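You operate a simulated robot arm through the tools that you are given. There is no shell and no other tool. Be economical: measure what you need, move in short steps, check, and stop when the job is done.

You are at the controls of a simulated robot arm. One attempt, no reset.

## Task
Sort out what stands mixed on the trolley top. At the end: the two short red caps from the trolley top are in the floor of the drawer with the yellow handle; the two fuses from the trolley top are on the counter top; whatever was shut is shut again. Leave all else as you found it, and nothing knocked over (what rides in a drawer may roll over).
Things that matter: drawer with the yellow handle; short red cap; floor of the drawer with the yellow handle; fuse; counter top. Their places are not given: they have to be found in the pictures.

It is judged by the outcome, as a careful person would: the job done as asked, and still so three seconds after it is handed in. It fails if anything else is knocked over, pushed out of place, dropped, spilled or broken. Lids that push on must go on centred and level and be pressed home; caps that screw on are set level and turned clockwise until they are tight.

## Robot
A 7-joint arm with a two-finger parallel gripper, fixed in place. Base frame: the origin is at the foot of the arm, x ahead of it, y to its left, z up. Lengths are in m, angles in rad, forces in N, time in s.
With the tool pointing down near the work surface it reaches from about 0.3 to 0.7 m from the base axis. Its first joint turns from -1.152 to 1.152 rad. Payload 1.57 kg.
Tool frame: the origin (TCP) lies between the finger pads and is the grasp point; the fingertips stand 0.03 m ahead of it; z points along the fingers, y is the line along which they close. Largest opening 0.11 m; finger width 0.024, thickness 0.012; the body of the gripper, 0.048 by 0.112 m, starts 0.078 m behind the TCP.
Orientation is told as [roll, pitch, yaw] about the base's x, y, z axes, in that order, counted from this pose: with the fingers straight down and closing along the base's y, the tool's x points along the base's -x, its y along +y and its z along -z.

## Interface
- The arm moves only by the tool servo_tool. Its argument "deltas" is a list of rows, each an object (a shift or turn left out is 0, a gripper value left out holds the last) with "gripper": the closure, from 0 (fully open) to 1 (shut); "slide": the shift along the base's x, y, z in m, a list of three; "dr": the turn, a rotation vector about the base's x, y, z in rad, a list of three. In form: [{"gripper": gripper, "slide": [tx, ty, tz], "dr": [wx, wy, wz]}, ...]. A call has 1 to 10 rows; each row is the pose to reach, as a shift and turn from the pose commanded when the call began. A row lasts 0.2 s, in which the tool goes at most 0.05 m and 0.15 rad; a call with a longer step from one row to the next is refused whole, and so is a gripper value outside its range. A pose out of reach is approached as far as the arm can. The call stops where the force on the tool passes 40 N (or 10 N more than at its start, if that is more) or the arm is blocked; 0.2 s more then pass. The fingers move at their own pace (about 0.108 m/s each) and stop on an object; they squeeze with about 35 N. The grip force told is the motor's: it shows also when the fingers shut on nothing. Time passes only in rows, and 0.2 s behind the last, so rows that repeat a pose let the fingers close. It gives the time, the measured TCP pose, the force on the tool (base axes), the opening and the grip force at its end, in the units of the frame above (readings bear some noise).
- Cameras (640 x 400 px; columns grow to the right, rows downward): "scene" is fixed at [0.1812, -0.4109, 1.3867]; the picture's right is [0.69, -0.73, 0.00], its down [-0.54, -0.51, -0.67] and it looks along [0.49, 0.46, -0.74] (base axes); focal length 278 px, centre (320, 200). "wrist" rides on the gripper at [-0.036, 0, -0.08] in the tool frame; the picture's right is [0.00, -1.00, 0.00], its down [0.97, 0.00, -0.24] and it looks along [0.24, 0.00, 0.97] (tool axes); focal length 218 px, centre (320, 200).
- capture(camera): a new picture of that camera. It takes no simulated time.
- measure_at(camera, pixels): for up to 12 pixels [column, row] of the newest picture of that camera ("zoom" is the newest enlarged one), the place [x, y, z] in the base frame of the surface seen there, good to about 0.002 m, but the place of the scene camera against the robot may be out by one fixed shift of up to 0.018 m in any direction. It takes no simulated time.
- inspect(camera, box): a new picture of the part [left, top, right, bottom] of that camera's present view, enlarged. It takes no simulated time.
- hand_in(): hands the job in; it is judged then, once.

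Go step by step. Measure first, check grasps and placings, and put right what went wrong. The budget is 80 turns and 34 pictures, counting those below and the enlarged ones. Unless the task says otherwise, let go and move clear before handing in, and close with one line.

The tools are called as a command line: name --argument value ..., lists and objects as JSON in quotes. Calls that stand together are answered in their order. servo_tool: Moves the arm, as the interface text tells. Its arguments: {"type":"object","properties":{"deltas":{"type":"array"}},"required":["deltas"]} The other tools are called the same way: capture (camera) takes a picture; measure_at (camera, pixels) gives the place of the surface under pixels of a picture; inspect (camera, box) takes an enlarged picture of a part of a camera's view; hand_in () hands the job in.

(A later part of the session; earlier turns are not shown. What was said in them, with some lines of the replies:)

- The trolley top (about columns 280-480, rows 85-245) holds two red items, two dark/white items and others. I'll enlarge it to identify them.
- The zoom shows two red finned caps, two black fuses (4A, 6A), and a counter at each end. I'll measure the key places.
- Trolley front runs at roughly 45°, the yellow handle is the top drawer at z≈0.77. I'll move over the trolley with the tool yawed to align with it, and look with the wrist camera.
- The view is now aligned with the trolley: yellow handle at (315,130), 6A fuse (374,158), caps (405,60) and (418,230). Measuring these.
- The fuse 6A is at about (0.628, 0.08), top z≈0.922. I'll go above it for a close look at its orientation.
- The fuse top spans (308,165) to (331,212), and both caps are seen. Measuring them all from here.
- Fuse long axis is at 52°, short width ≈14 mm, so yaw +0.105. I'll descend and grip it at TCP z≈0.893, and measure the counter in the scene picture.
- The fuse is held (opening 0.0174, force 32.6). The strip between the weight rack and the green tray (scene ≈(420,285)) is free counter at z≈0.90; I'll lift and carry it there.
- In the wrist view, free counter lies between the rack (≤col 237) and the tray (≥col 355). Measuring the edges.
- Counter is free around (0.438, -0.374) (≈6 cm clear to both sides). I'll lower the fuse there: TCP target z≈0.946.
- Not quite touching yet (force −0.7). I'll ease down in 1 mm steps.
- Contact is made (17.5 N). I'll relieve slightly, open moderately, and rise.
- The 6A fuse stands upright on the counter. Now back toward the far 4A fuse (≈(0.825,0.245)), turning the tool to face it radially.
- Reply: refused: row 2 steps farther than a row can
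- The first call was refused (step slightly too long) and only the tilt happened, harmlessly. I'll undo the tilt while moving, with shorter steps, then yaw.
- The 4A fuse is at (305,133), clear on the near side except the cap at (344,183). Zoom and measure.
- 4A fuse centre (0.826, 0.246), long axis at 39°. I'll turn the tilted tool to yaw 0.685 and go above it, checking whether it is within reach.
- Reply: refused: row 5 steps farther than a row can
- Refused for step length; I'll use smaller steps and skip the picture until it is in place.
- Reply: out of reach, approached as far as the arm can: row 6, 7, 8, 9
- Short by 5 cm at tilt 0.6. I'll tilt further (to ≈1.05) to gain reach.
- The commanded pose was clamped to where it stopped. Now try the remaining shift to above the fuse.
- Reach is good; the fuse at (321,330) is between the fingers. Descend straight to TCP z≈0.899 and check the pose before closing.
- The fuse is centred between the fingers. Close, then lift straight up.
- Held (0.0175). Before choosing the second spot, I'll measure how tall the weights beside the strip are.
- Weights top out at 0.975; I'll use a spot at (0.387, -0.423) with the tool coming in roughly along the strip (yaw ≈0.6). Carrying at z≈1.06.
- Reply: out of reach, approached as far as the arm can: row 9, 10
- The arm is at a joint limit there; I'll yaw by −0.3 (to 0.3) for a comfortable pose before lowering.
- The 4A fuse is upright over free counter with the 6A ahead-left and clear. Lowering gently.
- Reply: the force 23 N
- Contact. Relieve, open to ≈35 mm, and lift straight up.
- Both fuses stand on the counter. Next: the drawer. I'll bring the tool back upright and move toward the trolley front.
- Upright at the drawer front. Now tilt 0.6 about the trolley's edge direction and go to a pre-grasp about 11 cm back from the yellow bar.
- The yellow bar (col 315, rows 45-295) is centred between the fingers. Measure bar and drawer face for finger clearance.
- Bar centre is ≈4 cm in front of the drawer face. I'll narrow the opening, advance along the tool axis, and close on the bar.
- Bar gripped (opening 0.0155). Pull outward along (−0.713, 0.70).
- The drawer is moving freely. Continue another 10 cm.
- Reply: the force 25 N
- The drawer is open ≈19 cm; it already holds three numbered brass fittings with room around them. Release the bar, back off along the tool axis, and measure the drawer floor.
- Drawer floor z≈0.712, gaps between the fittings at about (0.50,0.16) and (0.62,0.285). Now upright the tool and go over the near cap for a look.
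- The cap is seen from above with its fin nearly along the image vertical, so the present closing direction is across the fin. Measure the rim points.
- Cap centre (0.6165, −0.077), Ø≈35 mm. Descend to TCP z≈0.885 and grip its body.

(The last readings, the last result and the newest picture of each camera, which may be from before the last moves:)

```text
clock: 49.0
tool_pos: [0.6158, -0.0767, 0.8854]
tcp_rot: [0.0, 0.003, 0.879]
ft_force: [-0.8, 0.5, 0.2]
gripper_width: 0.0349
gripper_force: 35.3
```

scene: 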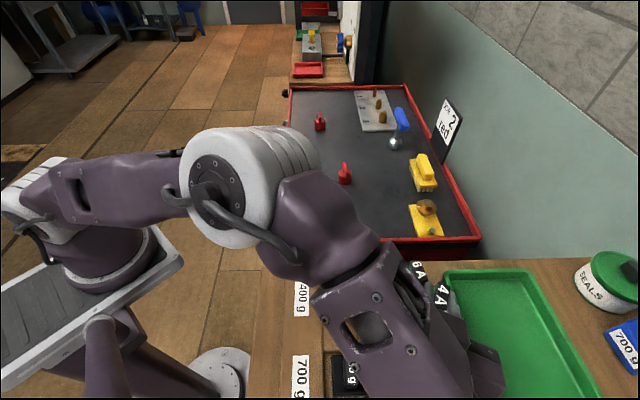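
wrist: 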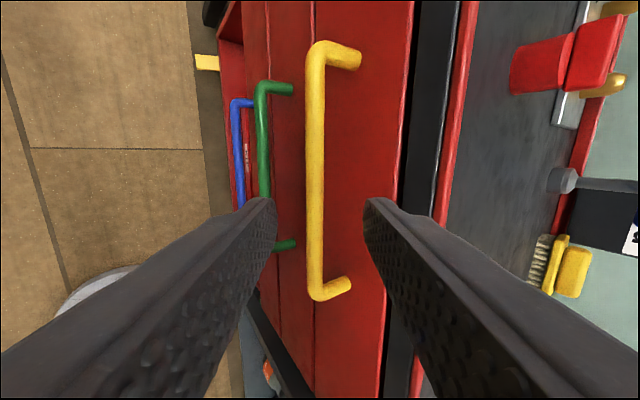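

Cap held (0.0349). Lift and carry over the gap in the drawer, then check from above.

servo_tool --deltas '[{"slide": [0, 0, 0.04]}, {"slide": [0, 0, 0.08]}, {"slide": [0, 0, 0.115]}, {"slide": [-0.02, 0.041, 0.115]}, {"slide": [-0.04, 0.082, 0.115]}, {"slide": [-0.06, 0.123, 0.115]}, {"slide": [-0.08, 0.164, 0.115]}, {"slide": [-0.1, 0.205, 0.115]}, {"slide": [-0.1213, 0.2452, 0.115]}, {"slide": [-0.1213, 0.2452, 0.115]}]'

capture --camera "wrist"

```text
clock: 51.2
tool_pos: [0.495, 0.1711, 1.001]
tcp_rot: [0.0, 0.001, 0.88]
ft_force: [-0.1, 0.0, -0.2]
gripper_width: 0.0347
gripper_force: 34.7
```

```text
7 pictures are left
```

wrist: 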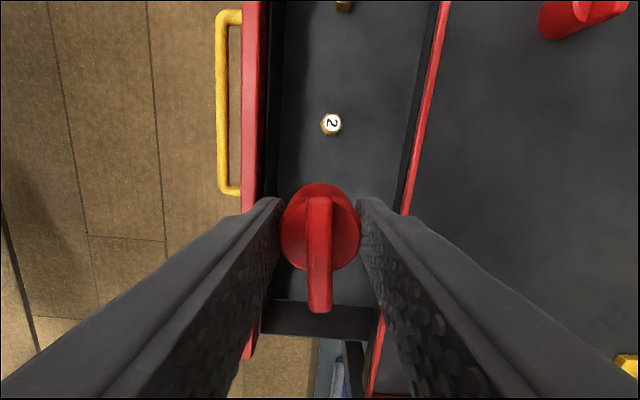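

Fitting 2 is at (331,124); fitting 3 is hidden behind the cap. Measure the drawer's inside to verify the scene-camera offset.

measure_at --camera "wrist" --pixels '[[331, 124], [253, 100], [285, 100], [262, 100], [272, 100], [435, 60], [420, 60], [300, 150], [340, 310], [280, 290], [370, 290], [344, 5]]'

```text
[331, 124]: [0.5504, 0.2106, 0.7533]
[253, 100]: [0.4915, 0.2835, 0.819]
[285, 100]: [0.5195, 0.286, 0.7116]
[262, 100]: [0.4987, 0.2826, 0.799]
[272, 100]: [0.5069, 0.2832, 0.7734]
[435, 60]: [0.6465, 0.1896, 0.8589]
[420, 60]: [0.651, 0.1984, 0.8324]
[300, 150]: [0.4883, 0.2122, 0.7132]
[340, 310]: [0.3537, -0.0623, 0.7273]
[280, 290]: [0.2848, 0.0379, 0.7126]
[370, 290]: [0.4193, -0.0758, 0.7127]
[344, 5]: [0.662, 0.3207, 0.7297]
```

Refined gap centre between fittings 2 and 3: (0.484, 0.151). Lower the cap into the drawer to just above the floor.

servo_tool --deltas '[{"slide": [-0.011, -0.0204, -0.03]}, {"slide": [-0.011, -0.0204, -0.07]}, {"slide": [-0.011, -0.0204, -0.11]}, {"slide": [-0.011, -0.0204, -0.15]}, {"slide": [-0.011, -0.0204, -0.19]}, {"slide": [-0.011, -0.0204, -0.225]}, {"slide": [-0.011, -0.0204, -0.245]}, {"slide": [-0.011, -0.0204, -0.251]}, {"slide": [-0.011, -0.0204, -0.251]}]'

servo_tool --deltas '[{"slide": [0, 0, -0.001]}, {"slide": [0, 0, -0.002]}, {"slide": [0, 0, -0.002]}]'

```text
clock: 53.2
tool_pos: [0.485, 0.1484, 0.7503]
tcp_rot: [0.001, 0.0, 0.879]
ft_force: [0.4, 1.0, 0.1]
gripper_width: 0.035
gripper_force: 35.3
```

```text
clock: 54.0
tool_pos: [0.4839, 0.1491, 0.7485]
tcp_rot: [-0.001, 0.002, 0.88]
ft_force: [0.3, -0.1, -0.7]
gripper_width: 0.0353
gripper_force: 34.9
```

servo_tool --deltas '[{"slide": [0, 0, -0.001]}, {"slide": [0, 0, -0.002]}, {"slide": [0, 0, -0.002]}]'

```text
clock: 54.8
tool_pos: [0.4855, 0.1498, 0.7467]
tcp_rot: [0.0, 0.003, 0.88]
ft_force: [0.2, 0.4, -0.4]
gripper_width: 0.0352
gripper_force: 35.1
```

Still no contact; a bit lower.

servo_tool --deltas '[{"slide": [0, 0, -0.0007]}, {"slide": [0, 0, -0.0014]}, {"slide": [0, 0, -0.0014]}]'

```text
clock: 55.6
tool_pos: [0.484, 0.1486, 0.745]
tcp_rot: [-0.001, 0.002, 0.879]
ft_force: [-3.2, -3.3, 25.9]
gripper_width: 0.035
gripper_force: 34.8
```

Contact. Relieve, open, and rise clear.

servo_tool --deltas '[{"slide": [0, 0, 0.0012]}, {"gripper": 0.45, "slide": [0, 0, 0.0012]}, {"gripper": 0.45, "slide": [0, 0, 0.0012]}, {"gripper": 0.45, "slide": [0, 0, 0.0012]}, {"slide": [0, 0, 0.04]}, {"slide": [0, 0, 0.085]}, {"slide": [0, 0, 0.13]}, {"slide": [0, 0, 0.175]}, {"slide": [0, 0, 0.22]}, {"slide": [0, 0, 0.265]}]'

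```text
clock: 57.8
tool_pos: [0.4843, 0.1506, 1.0095]
tcp_rot: [0.001, 0.0, 0.879]
ft_force: [0.1, 0.3, 0.1]
gripper_width: 0.0603
gripper_force: 0.0
```

Now the far cap at ≈(0.754, 0.1485), fin at 41°. Yaw to 0.712, then tilt 0.6 along the fin for reach, stopping above it.

servo_tool --deltas '[{"slide": [0.04, 0, 0.01], "dr": [0, 0, -0.08]}, {"slide": [0.08, 0, 0.02], "dr": [0, 0, -0.16]}, {"slide": [0.12, 0, 0.02], "dr": [0, 0, -0.167]}, {"slide": [0.16, 0, 0.02], "dr": [0, 0, -0.167]}, {"slide": [0.17, 0, 0.02], "dr": [0, 0, -0.167]}]'

servo_tool --deltas '[{"slide": [0.02, 0, 0], "dr": [0.095, -0.11, 0]}, {"slide": [0.04, 0, -0.01], "dr": [0.19, -0.22, 0]}, {"slide": [0.06, 0, -0.02], "dr": [0.285, -0.33, 0]}, {"slide": [0.08, 0, -0.03], "dr": [0.38, -0.44, 0]}, {"slide": [0.0997, -0.002, -0.03], "dr": [0.392, -0.454, 0]}, {"slide": [0.0997, -0.002, -0.03], "dr": [0.392, -0.454, 0]}]'

inspect --camera "wrist" --box '[220, 160, 420, 400]'

```text
clock: 59.0
tool_pos: [0.6556, 0.147, 1.031]
tcp_rot: [-0.001, 0.005, 0.714]
ft_force: [0.8, 0.0, 0.5]
gripper_width: 0.0606
gripper_force: 0.2
```

```text
clock: 60.4
tool_pos: [0.7547, 0.1463, 1.0009]
tcp_rot: [-0.001, -0.6, 0.713]
ft_force: [-0.1, 0.4, -0.4]
gripper_width: 0.0603
gripper_force: 0.1
```

```text
1.67 times, centred on (320, 280) of wrist
```

zoom: 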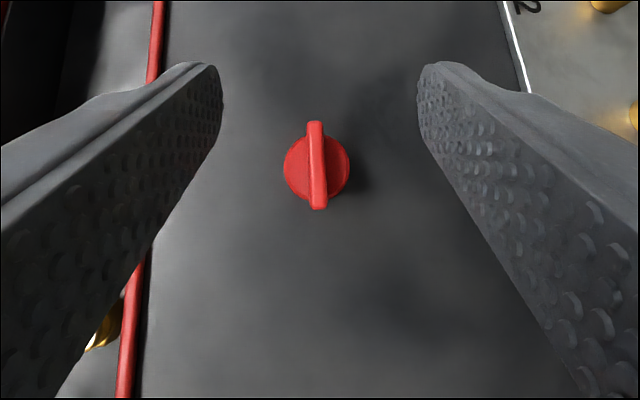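

measure_at --camera "zoom" --pixels '[[288, 168], [345, 165], [315, 126], [318, 204], [316, 165], [298, 190], [337, 190]]'

```text
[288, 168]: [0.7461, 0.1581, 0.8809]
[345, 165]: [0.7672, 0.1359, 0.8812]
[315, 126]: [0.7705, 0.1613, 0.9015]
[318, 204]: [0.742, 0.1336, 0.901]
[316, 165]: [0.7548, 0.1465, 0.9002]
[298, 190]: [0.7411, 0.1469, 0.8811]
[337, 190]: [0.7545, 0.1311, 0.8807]
```

Cap centre (0.756, 0.147). Descend with yaw +0.05 to TCP z≈0.886 and grip.

servo_tool --deltas '[{"slide": [0.0016, 0.0007, -0.04], "dr": [0, 0, 0.05]}, {"slide": [0.0016, 0.0007, -0.08], "dr": [0, 0, 0.05]}, {"slide": [0.0016, 0.0007, -0.105], "dr": [0, 0, 0.05]}, {"slide": [0.0016, 0.0007, -0.114], "dr": [0, 0, 0.05]}, {"slide": [0.0016, 0.0007, -0.114], "dr": [0, 0, 0.05]}]'

servo_tool --deltas '[{"gripper": 1}, {"gripper": 1}, {"gripper": 1}, {"gripper": 1}]'

```text
clock: 61.6
tool_pos: [0.7565, 0.146, 0.8864]
tcp_rot: [0.002, -0.599, 0.762]
ft_force: [-0.6, 0.1, -0.3]
gripper_width: 0.0607
gripper_force: 0.1
```

```text
clock: 62.6
tool_pos: [0.7564, 0.1459, 0.8862]
tcp_rot: [0.001, -0.598, 0.761]
ft_force: [-0.2, 0.4, -0.2]
gripper_width: 0.0349
gripper_force: 35.0
```

Gripped (0.0349). Lift, carry over the gap between fittings 1 and 2 at (0.605, 0.274).

servo_tool --deltas '[{"slide": [0, 0, 0.04]}, {"slide": [0, 0, 0.08]}, {"slide": [0, 0, 0.115]}, {"slide": [-0.035, 0.03, 0.115]}, {"slide": [-0.07, 0.06, 0.115]}, {"slide": [-0.105, 0.09, 0.115]}, {"slide": [-0.14, 0.12, 0.115]}, {"slide": [-0.1514, 0.128, 0.115]}, {"slide": [-0.1514, 0.128, 0.115]}]'

capture --camera "wrist"

```text
clock: 64.6
tool_pos: [0.6043, 0.2739, 1.0003]
tcp_rot: [0.001, -0.598, 0.76]
ft_force: [-0.1, 0.1, 0.1]
gripper_width: 0.0349
gripper_force: 35.1
```

```text
5 pictures are left
```

wrist: 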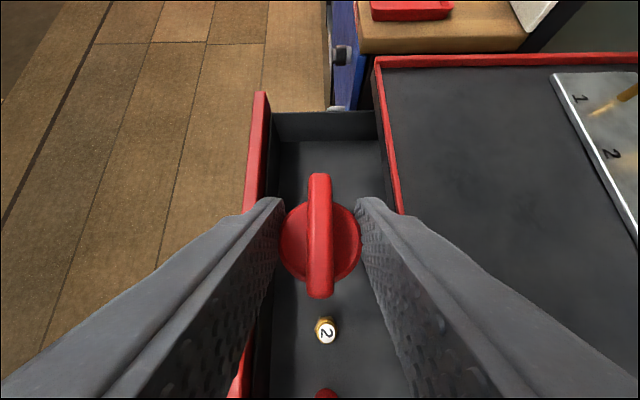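

Fitting 2 at (326,330) is clear; fitting 1 at ≈(0.667,0.327) is 8 cm ahead. Lower into the drawer.

servo_tool --deltas '[{"slide": [0, 0, -0.04]}, {"slide": [0, 0, -0.08]}, {"slide": [0, 0, -0.12]}, {"slide": [0, 0, -0.16]}, {"slide": [0, 0, -0.2]}, {"slide": [0, 0, -0.235]}, {"slide": [0, 0, -0.248]}, {"slide": [0, 0, -0.252]}, {"slide": [0, 0, -0.252]}]'

servo_tool --deltas '[{"slide": [0, 0, -0.0007]}, {"slide": [0, 0, -0.0014]}, {"slide": [0, 0, -0.0014]}]'

```text
clock: 66.6
tool_pos: [0.6044, 0.2762, 0.7508]
tcp_rot: [0.0, -0.599, 0.76]
ft_force: [-0.5, -0.2, -0.4]
gripper_width: 0.035
gripper_force: 34.8
```

```text
clock: 67.4
tool_pos: [0.6042, 0.2756, 0.748]
tcp_rot: [0.0, -0.599, 0.759]
ft_force: [0.3, 0.5, -0.2]
gripper_width: 0.0349
gripper_force: 35.5
```

servo_tool --deltas '[{"slide": [0, 0, -0.0007]}, {"slide": [0, 0, -0.0014]}, {"slide": [0, 0, -0.0014]}]'

```text
clock: 68.2
tool_pos: [0.6037, 0.2763, 0.7462]
tcp_rot: [-0.002, -0.598, 0.762]
ft_force: [-0.7, -0.5, 2.3]
gripper_width: 0.0349
gripper_force: 35.2
```

Light contact (2.3 N). Open and rise clear.

servo_tool --deltas '[{"gripper": 0.45}, {"gripper": 0.45}, {"gripper": 0.45}, {"slide": [0, 0, 0.04]}, {"slide": [0, 0, 0.085]}, {"slide": [0, 0, 0.13]}, {"slide": [0, 0, 0.175]}, {"slide": [0, 0, 0.22]}, {"slide": [0, 0, 0.265]}]'

capture --camera "wrist"

```text
clock: 70.2
tool_pos: [0.6054, 0.2759, 1.0111]
tcp_rot: [-0.001, -0.597, 0.761]
ft_force: [0.1, 0.0, -0.5]
gripper_width: 0.0606
gripper_force: 0.0
```

```text
4 pictures are left
```

wrist: 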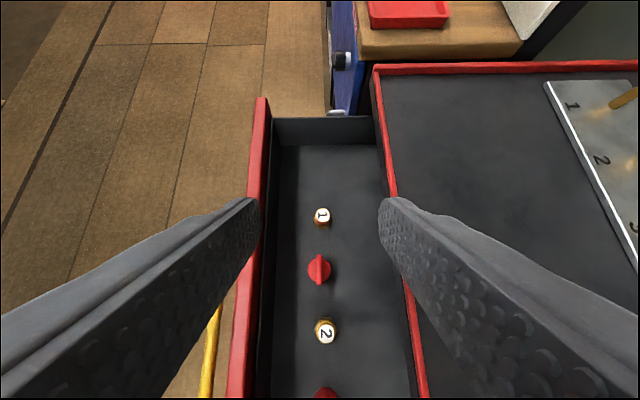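

Both caps stand on the drawer floor with fittings 1 and 2 undisturbed. Now go back to the handle: upright the tool, move outside, then tilt again.

servo_tool --deltas '[{"gripper": 0.65, "slide": [-0.03, 0.015, 0.02], "dr": [-0.1, 0.105, 0]}, {"slide": [-0.06, 0.03, 0.04], "dr": [-0.2, 0.21, 0]}, {"slide": [-0.095, 0.045, 0.04], "dr": [-0.3, 0.315, 0]}, {"slide": [-0.13, 0.06, 0.04], "dr": [-0.4, 0.42, 0]}, {"slide": [-0.17, 0.075, 0.04], "dr": [-0.4138, 0.4344, 0]}, {"slide": [-0.207, 0.085, 0.04], "dr": [-0.4138, 0.4344, 0]}]'

servo_tool --deltas '[{"slide": [0, 0, -0.02], "dr": [0, 0, 0.033]}, {"slide": [0, 0, -0.02], "dr": [0, 0, 0.033]}]'

servo_tool --deltas '[{"slide": [0, 0, -0.02], "dr": [-0.1, -0.102, 0]}, {"slide": [0, 0, -0.05], "dr": [-0.2, -0.204, 0]}, {"slide": [0, 0, -0.08], "dr": [-0.3, -0.306, 0]}, {"slide": [0, 0, -0.11], "dr": [-0.4, -0.408, 0]}, {"slide": [0, 0, -0.112], "dr": [-0.42, -0.428, 0]}, {"slide": [0, 0, -0.112], "dr": [-0.42, -0.428, 0]}]'

capture --camera "wrist"

```text
clock: 71.6
tool_pos: [0.3972, 0.3623, 1.0528]
tcp_rot: [0.001, 0.001, 0.762]
ft_force: [-0.6, 0.3, 0.7]
gripper_width: 0.0388
gripper_force: 0.0
```

```text
clock: 72.2
tool_pos: [0.3961, 0.362, 1.0328]
tcp_rot: [-0.001, 0.001, 0.793]
ft_force: [-0.3, 0.0, -0.3]
gripper_width: 0.0386
gripper_force: 0.1
```

```text
clock: 73.6
tool_pos: [0.3985, 0.3625, 0.9183]
tcp_rot: [-0.6, 0.0, 0.793]
ft_force: [0.1, 0.8, -0.4]
gripper_width: 0.0386
gripper_force: 0.1
```

```text
3 pictures are left
```

wrist: 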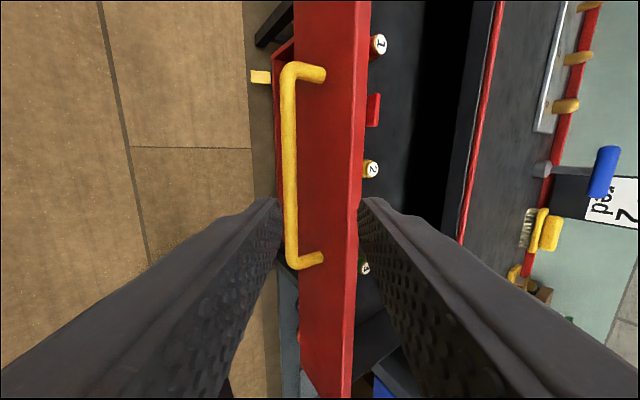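

The bar is at col 290 rows 70-265; measure it for the re-grasp.

measure_at --camera "wrist" --pixels '[[289, 100], [290, 150], [291, 220], [310, 180], [340, 120]]'

```text
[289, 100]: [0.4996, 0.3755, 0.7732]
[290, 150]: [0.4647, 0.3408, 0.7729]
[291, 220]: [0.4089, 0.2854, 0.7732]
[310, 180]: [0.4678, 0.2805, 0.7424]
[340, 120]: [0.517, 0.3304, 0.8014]
```

Bar has moved 18.9 cm from closed. Approach along the tool axis and grip.

servo_tool --deltas '[{"slide": [0.0077, -0.0094, -0.04]}, {"slide": [0.0077, -0.0094, -0.0748]}, {"slide": [0.018, -0.02, -0.097]}, {"slide": [0.029, -0.031, -0.119]}, {"slide": [0.0399, -0.041, -0.1408]}, {"slide": [0.0399, -0.041, -0.1408]}, {"gripper": 1, "slide": [0.0399, -0.041, -0.1408]}, {"gripper": 1, "slide": [0.0399, -0.041, -0.1408]}, {"gripper": 1, "slide": [0.0399, -0.041, -0.1408]}]'

```text
clock: 75.6
tool_pos: [0.4367, 0.3215, 0.7779]
tcp_rot: [-0.6, 0.0, 0.794]
ft_force: [2.0, 0.6, -3.1]
gripper_width: 0.0158
gripper_force: 31.5
```

Gripped. Push the drawer in slowly along (0.713, −0.70).

servo_tool --deltas '[{"slide": [0.0071, -0.007, 0]}, {"slide": [0.02, -0.0196, 0]}, {"slide": [0.0335, -0.0329, 0]}, {"slide": [0.047, -0.0461, 0]}, {"slide": [0.0606, -0.0595, 0]}, {"slide": [0.0742, -0.0728, 0]}, {"slide": [0.0877, -0.0861, 0]}, {"slide": [0.1012, -0.0994, 0]}, {"slide": [0.1112, -0.1092, 0]}, {"slide": [0.1177, -0.1155, 0]}]'

servo_tool --deltas '[{"slide": [0.0071, -0.007, 0]}, {"slide": [0.0128, -0.0126, 0]}, {"slide": [0.0164, -0.0161, 0]}, {"slide": [0.0185, -0.0182, 0]}, {"slide": [0.0207, -0.0203, 0]}, {"slide": [0.0228, -0.0224, 0]}]'

```text
clock: 77.8
tool_pos: [0.5546, 0.2037, 0.7783]
tcp_rot: [-0.601, 0.002, 0.791]
ft_force: [-11.3, -10.2, 9.1]
gripper_width: 0.0157
gripper_force: 31.5
```

```text
clock: 79.2
tool_pos: [0.5743, 0.1878, 0.7764]
tcp_rot: [-0.588, -0.001, 0.799]
ft_force: [-9.8, 2.6, 6.4]
gripper_width: 0.0159
gripper_force: 31.0
stopped in row 6: the force on the tool passed its limit (the readings are from after the stop); the commanded pose is now the measured one
```

It hit its stop at the original closed position (n −0.278 vs −0.276). Release, back off and rise, then check.

servo_tool --deltas '[{"gripper": 0.7}, {"gripper": 0.7}, {"gripper": 0.7}, {"slide": [-0.012, 0.012, 0.025]}, {"slide": [-0.026, 0.026, 0.055]}, {"slide": [-0.04, 0.04, 0.082]}, {"slide": [-0.06, 0.06, 0.12]}, {"slide": [-0.08, 0.08, 0.16]}, {"slide": [-0.1, 0.1, 0.2]}]'

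capture --camera "scene"

capture --camera "wrist"

```text
clock: 81.2
tool_pos: [0.4747, 0.289, 0.975]
tcp_rot: [-0.59, -0.001, 0.8]
ft_force: [1.0, 0.3, 0.6]
gripper_width: 0.0332
gripper_force: 0.0
```

```text
2 pictures are left
```

scene: 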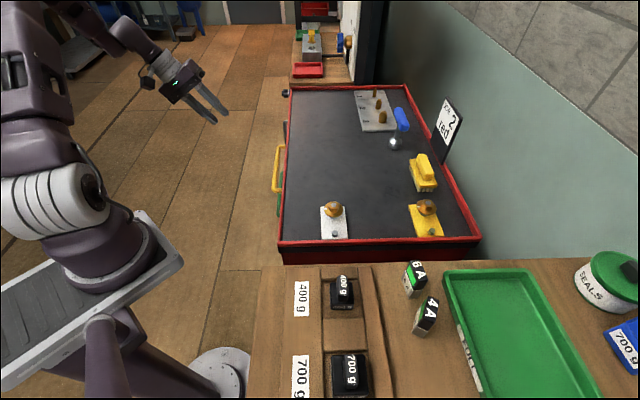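

```text
1 pictures are left
```

wrist: 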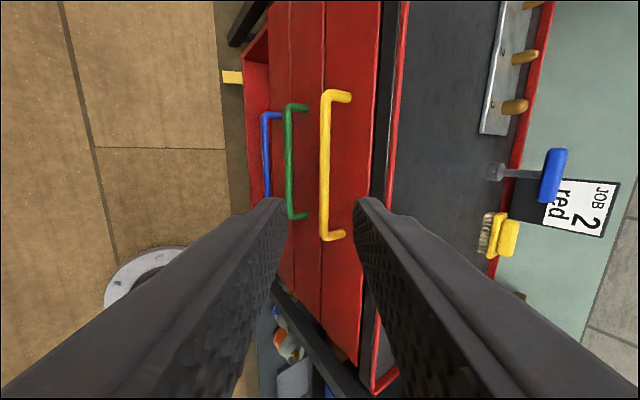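

The yellow drawer looks flush and the fuses are on the counter. Quick numeric check of the fuse tops and drawer face.

measure_at --camera "scene" --pixels '[[431, 301], [433, 307], [419, 266], [420, 331], [410, 294]]'

measure_at --camera "wrist" --pixels '[[325, 170], [350, 170], [355, 120], [310, 130], [345, 250]]'

inspect --camera "scene" --box '[380, 240, 480, 360]'

```text
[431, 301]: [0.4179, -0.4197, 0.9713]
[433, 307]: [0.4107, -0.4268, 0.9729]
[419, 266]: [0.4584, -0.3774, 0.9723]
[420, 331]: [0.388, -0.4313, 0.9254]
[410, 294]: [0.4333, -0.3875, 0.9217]
```

```text
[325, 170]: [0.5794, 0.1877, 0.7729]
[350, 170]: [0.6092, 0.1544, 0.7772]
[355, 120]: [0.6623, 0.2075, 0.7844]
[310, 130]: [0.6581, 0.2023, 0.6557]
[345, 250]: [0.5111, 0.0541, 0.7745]
```

```text
3.33 times, centred on (430, 300) of scene
```

zoom: 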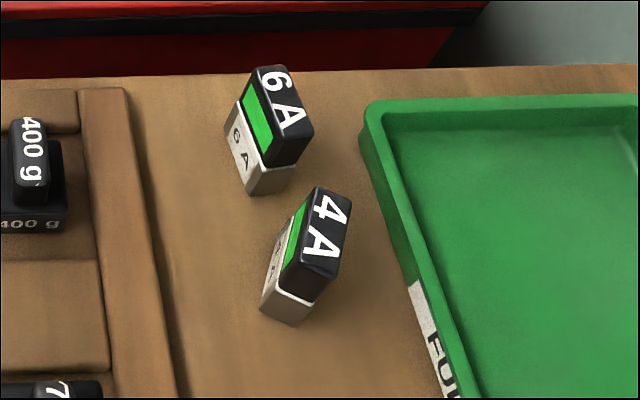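

Both fuses stand upright (tops z≈0.972), and the drawer face sits level with the green one at its original position (n −0.326 vs −0.327). Handing in.

hand_in

```text
The job is handed in.
```

The job is done and handed in: both red caps stand on the floor of the yellow-handled drawer, which is shut again, and both fuses stand upright on the counter top.
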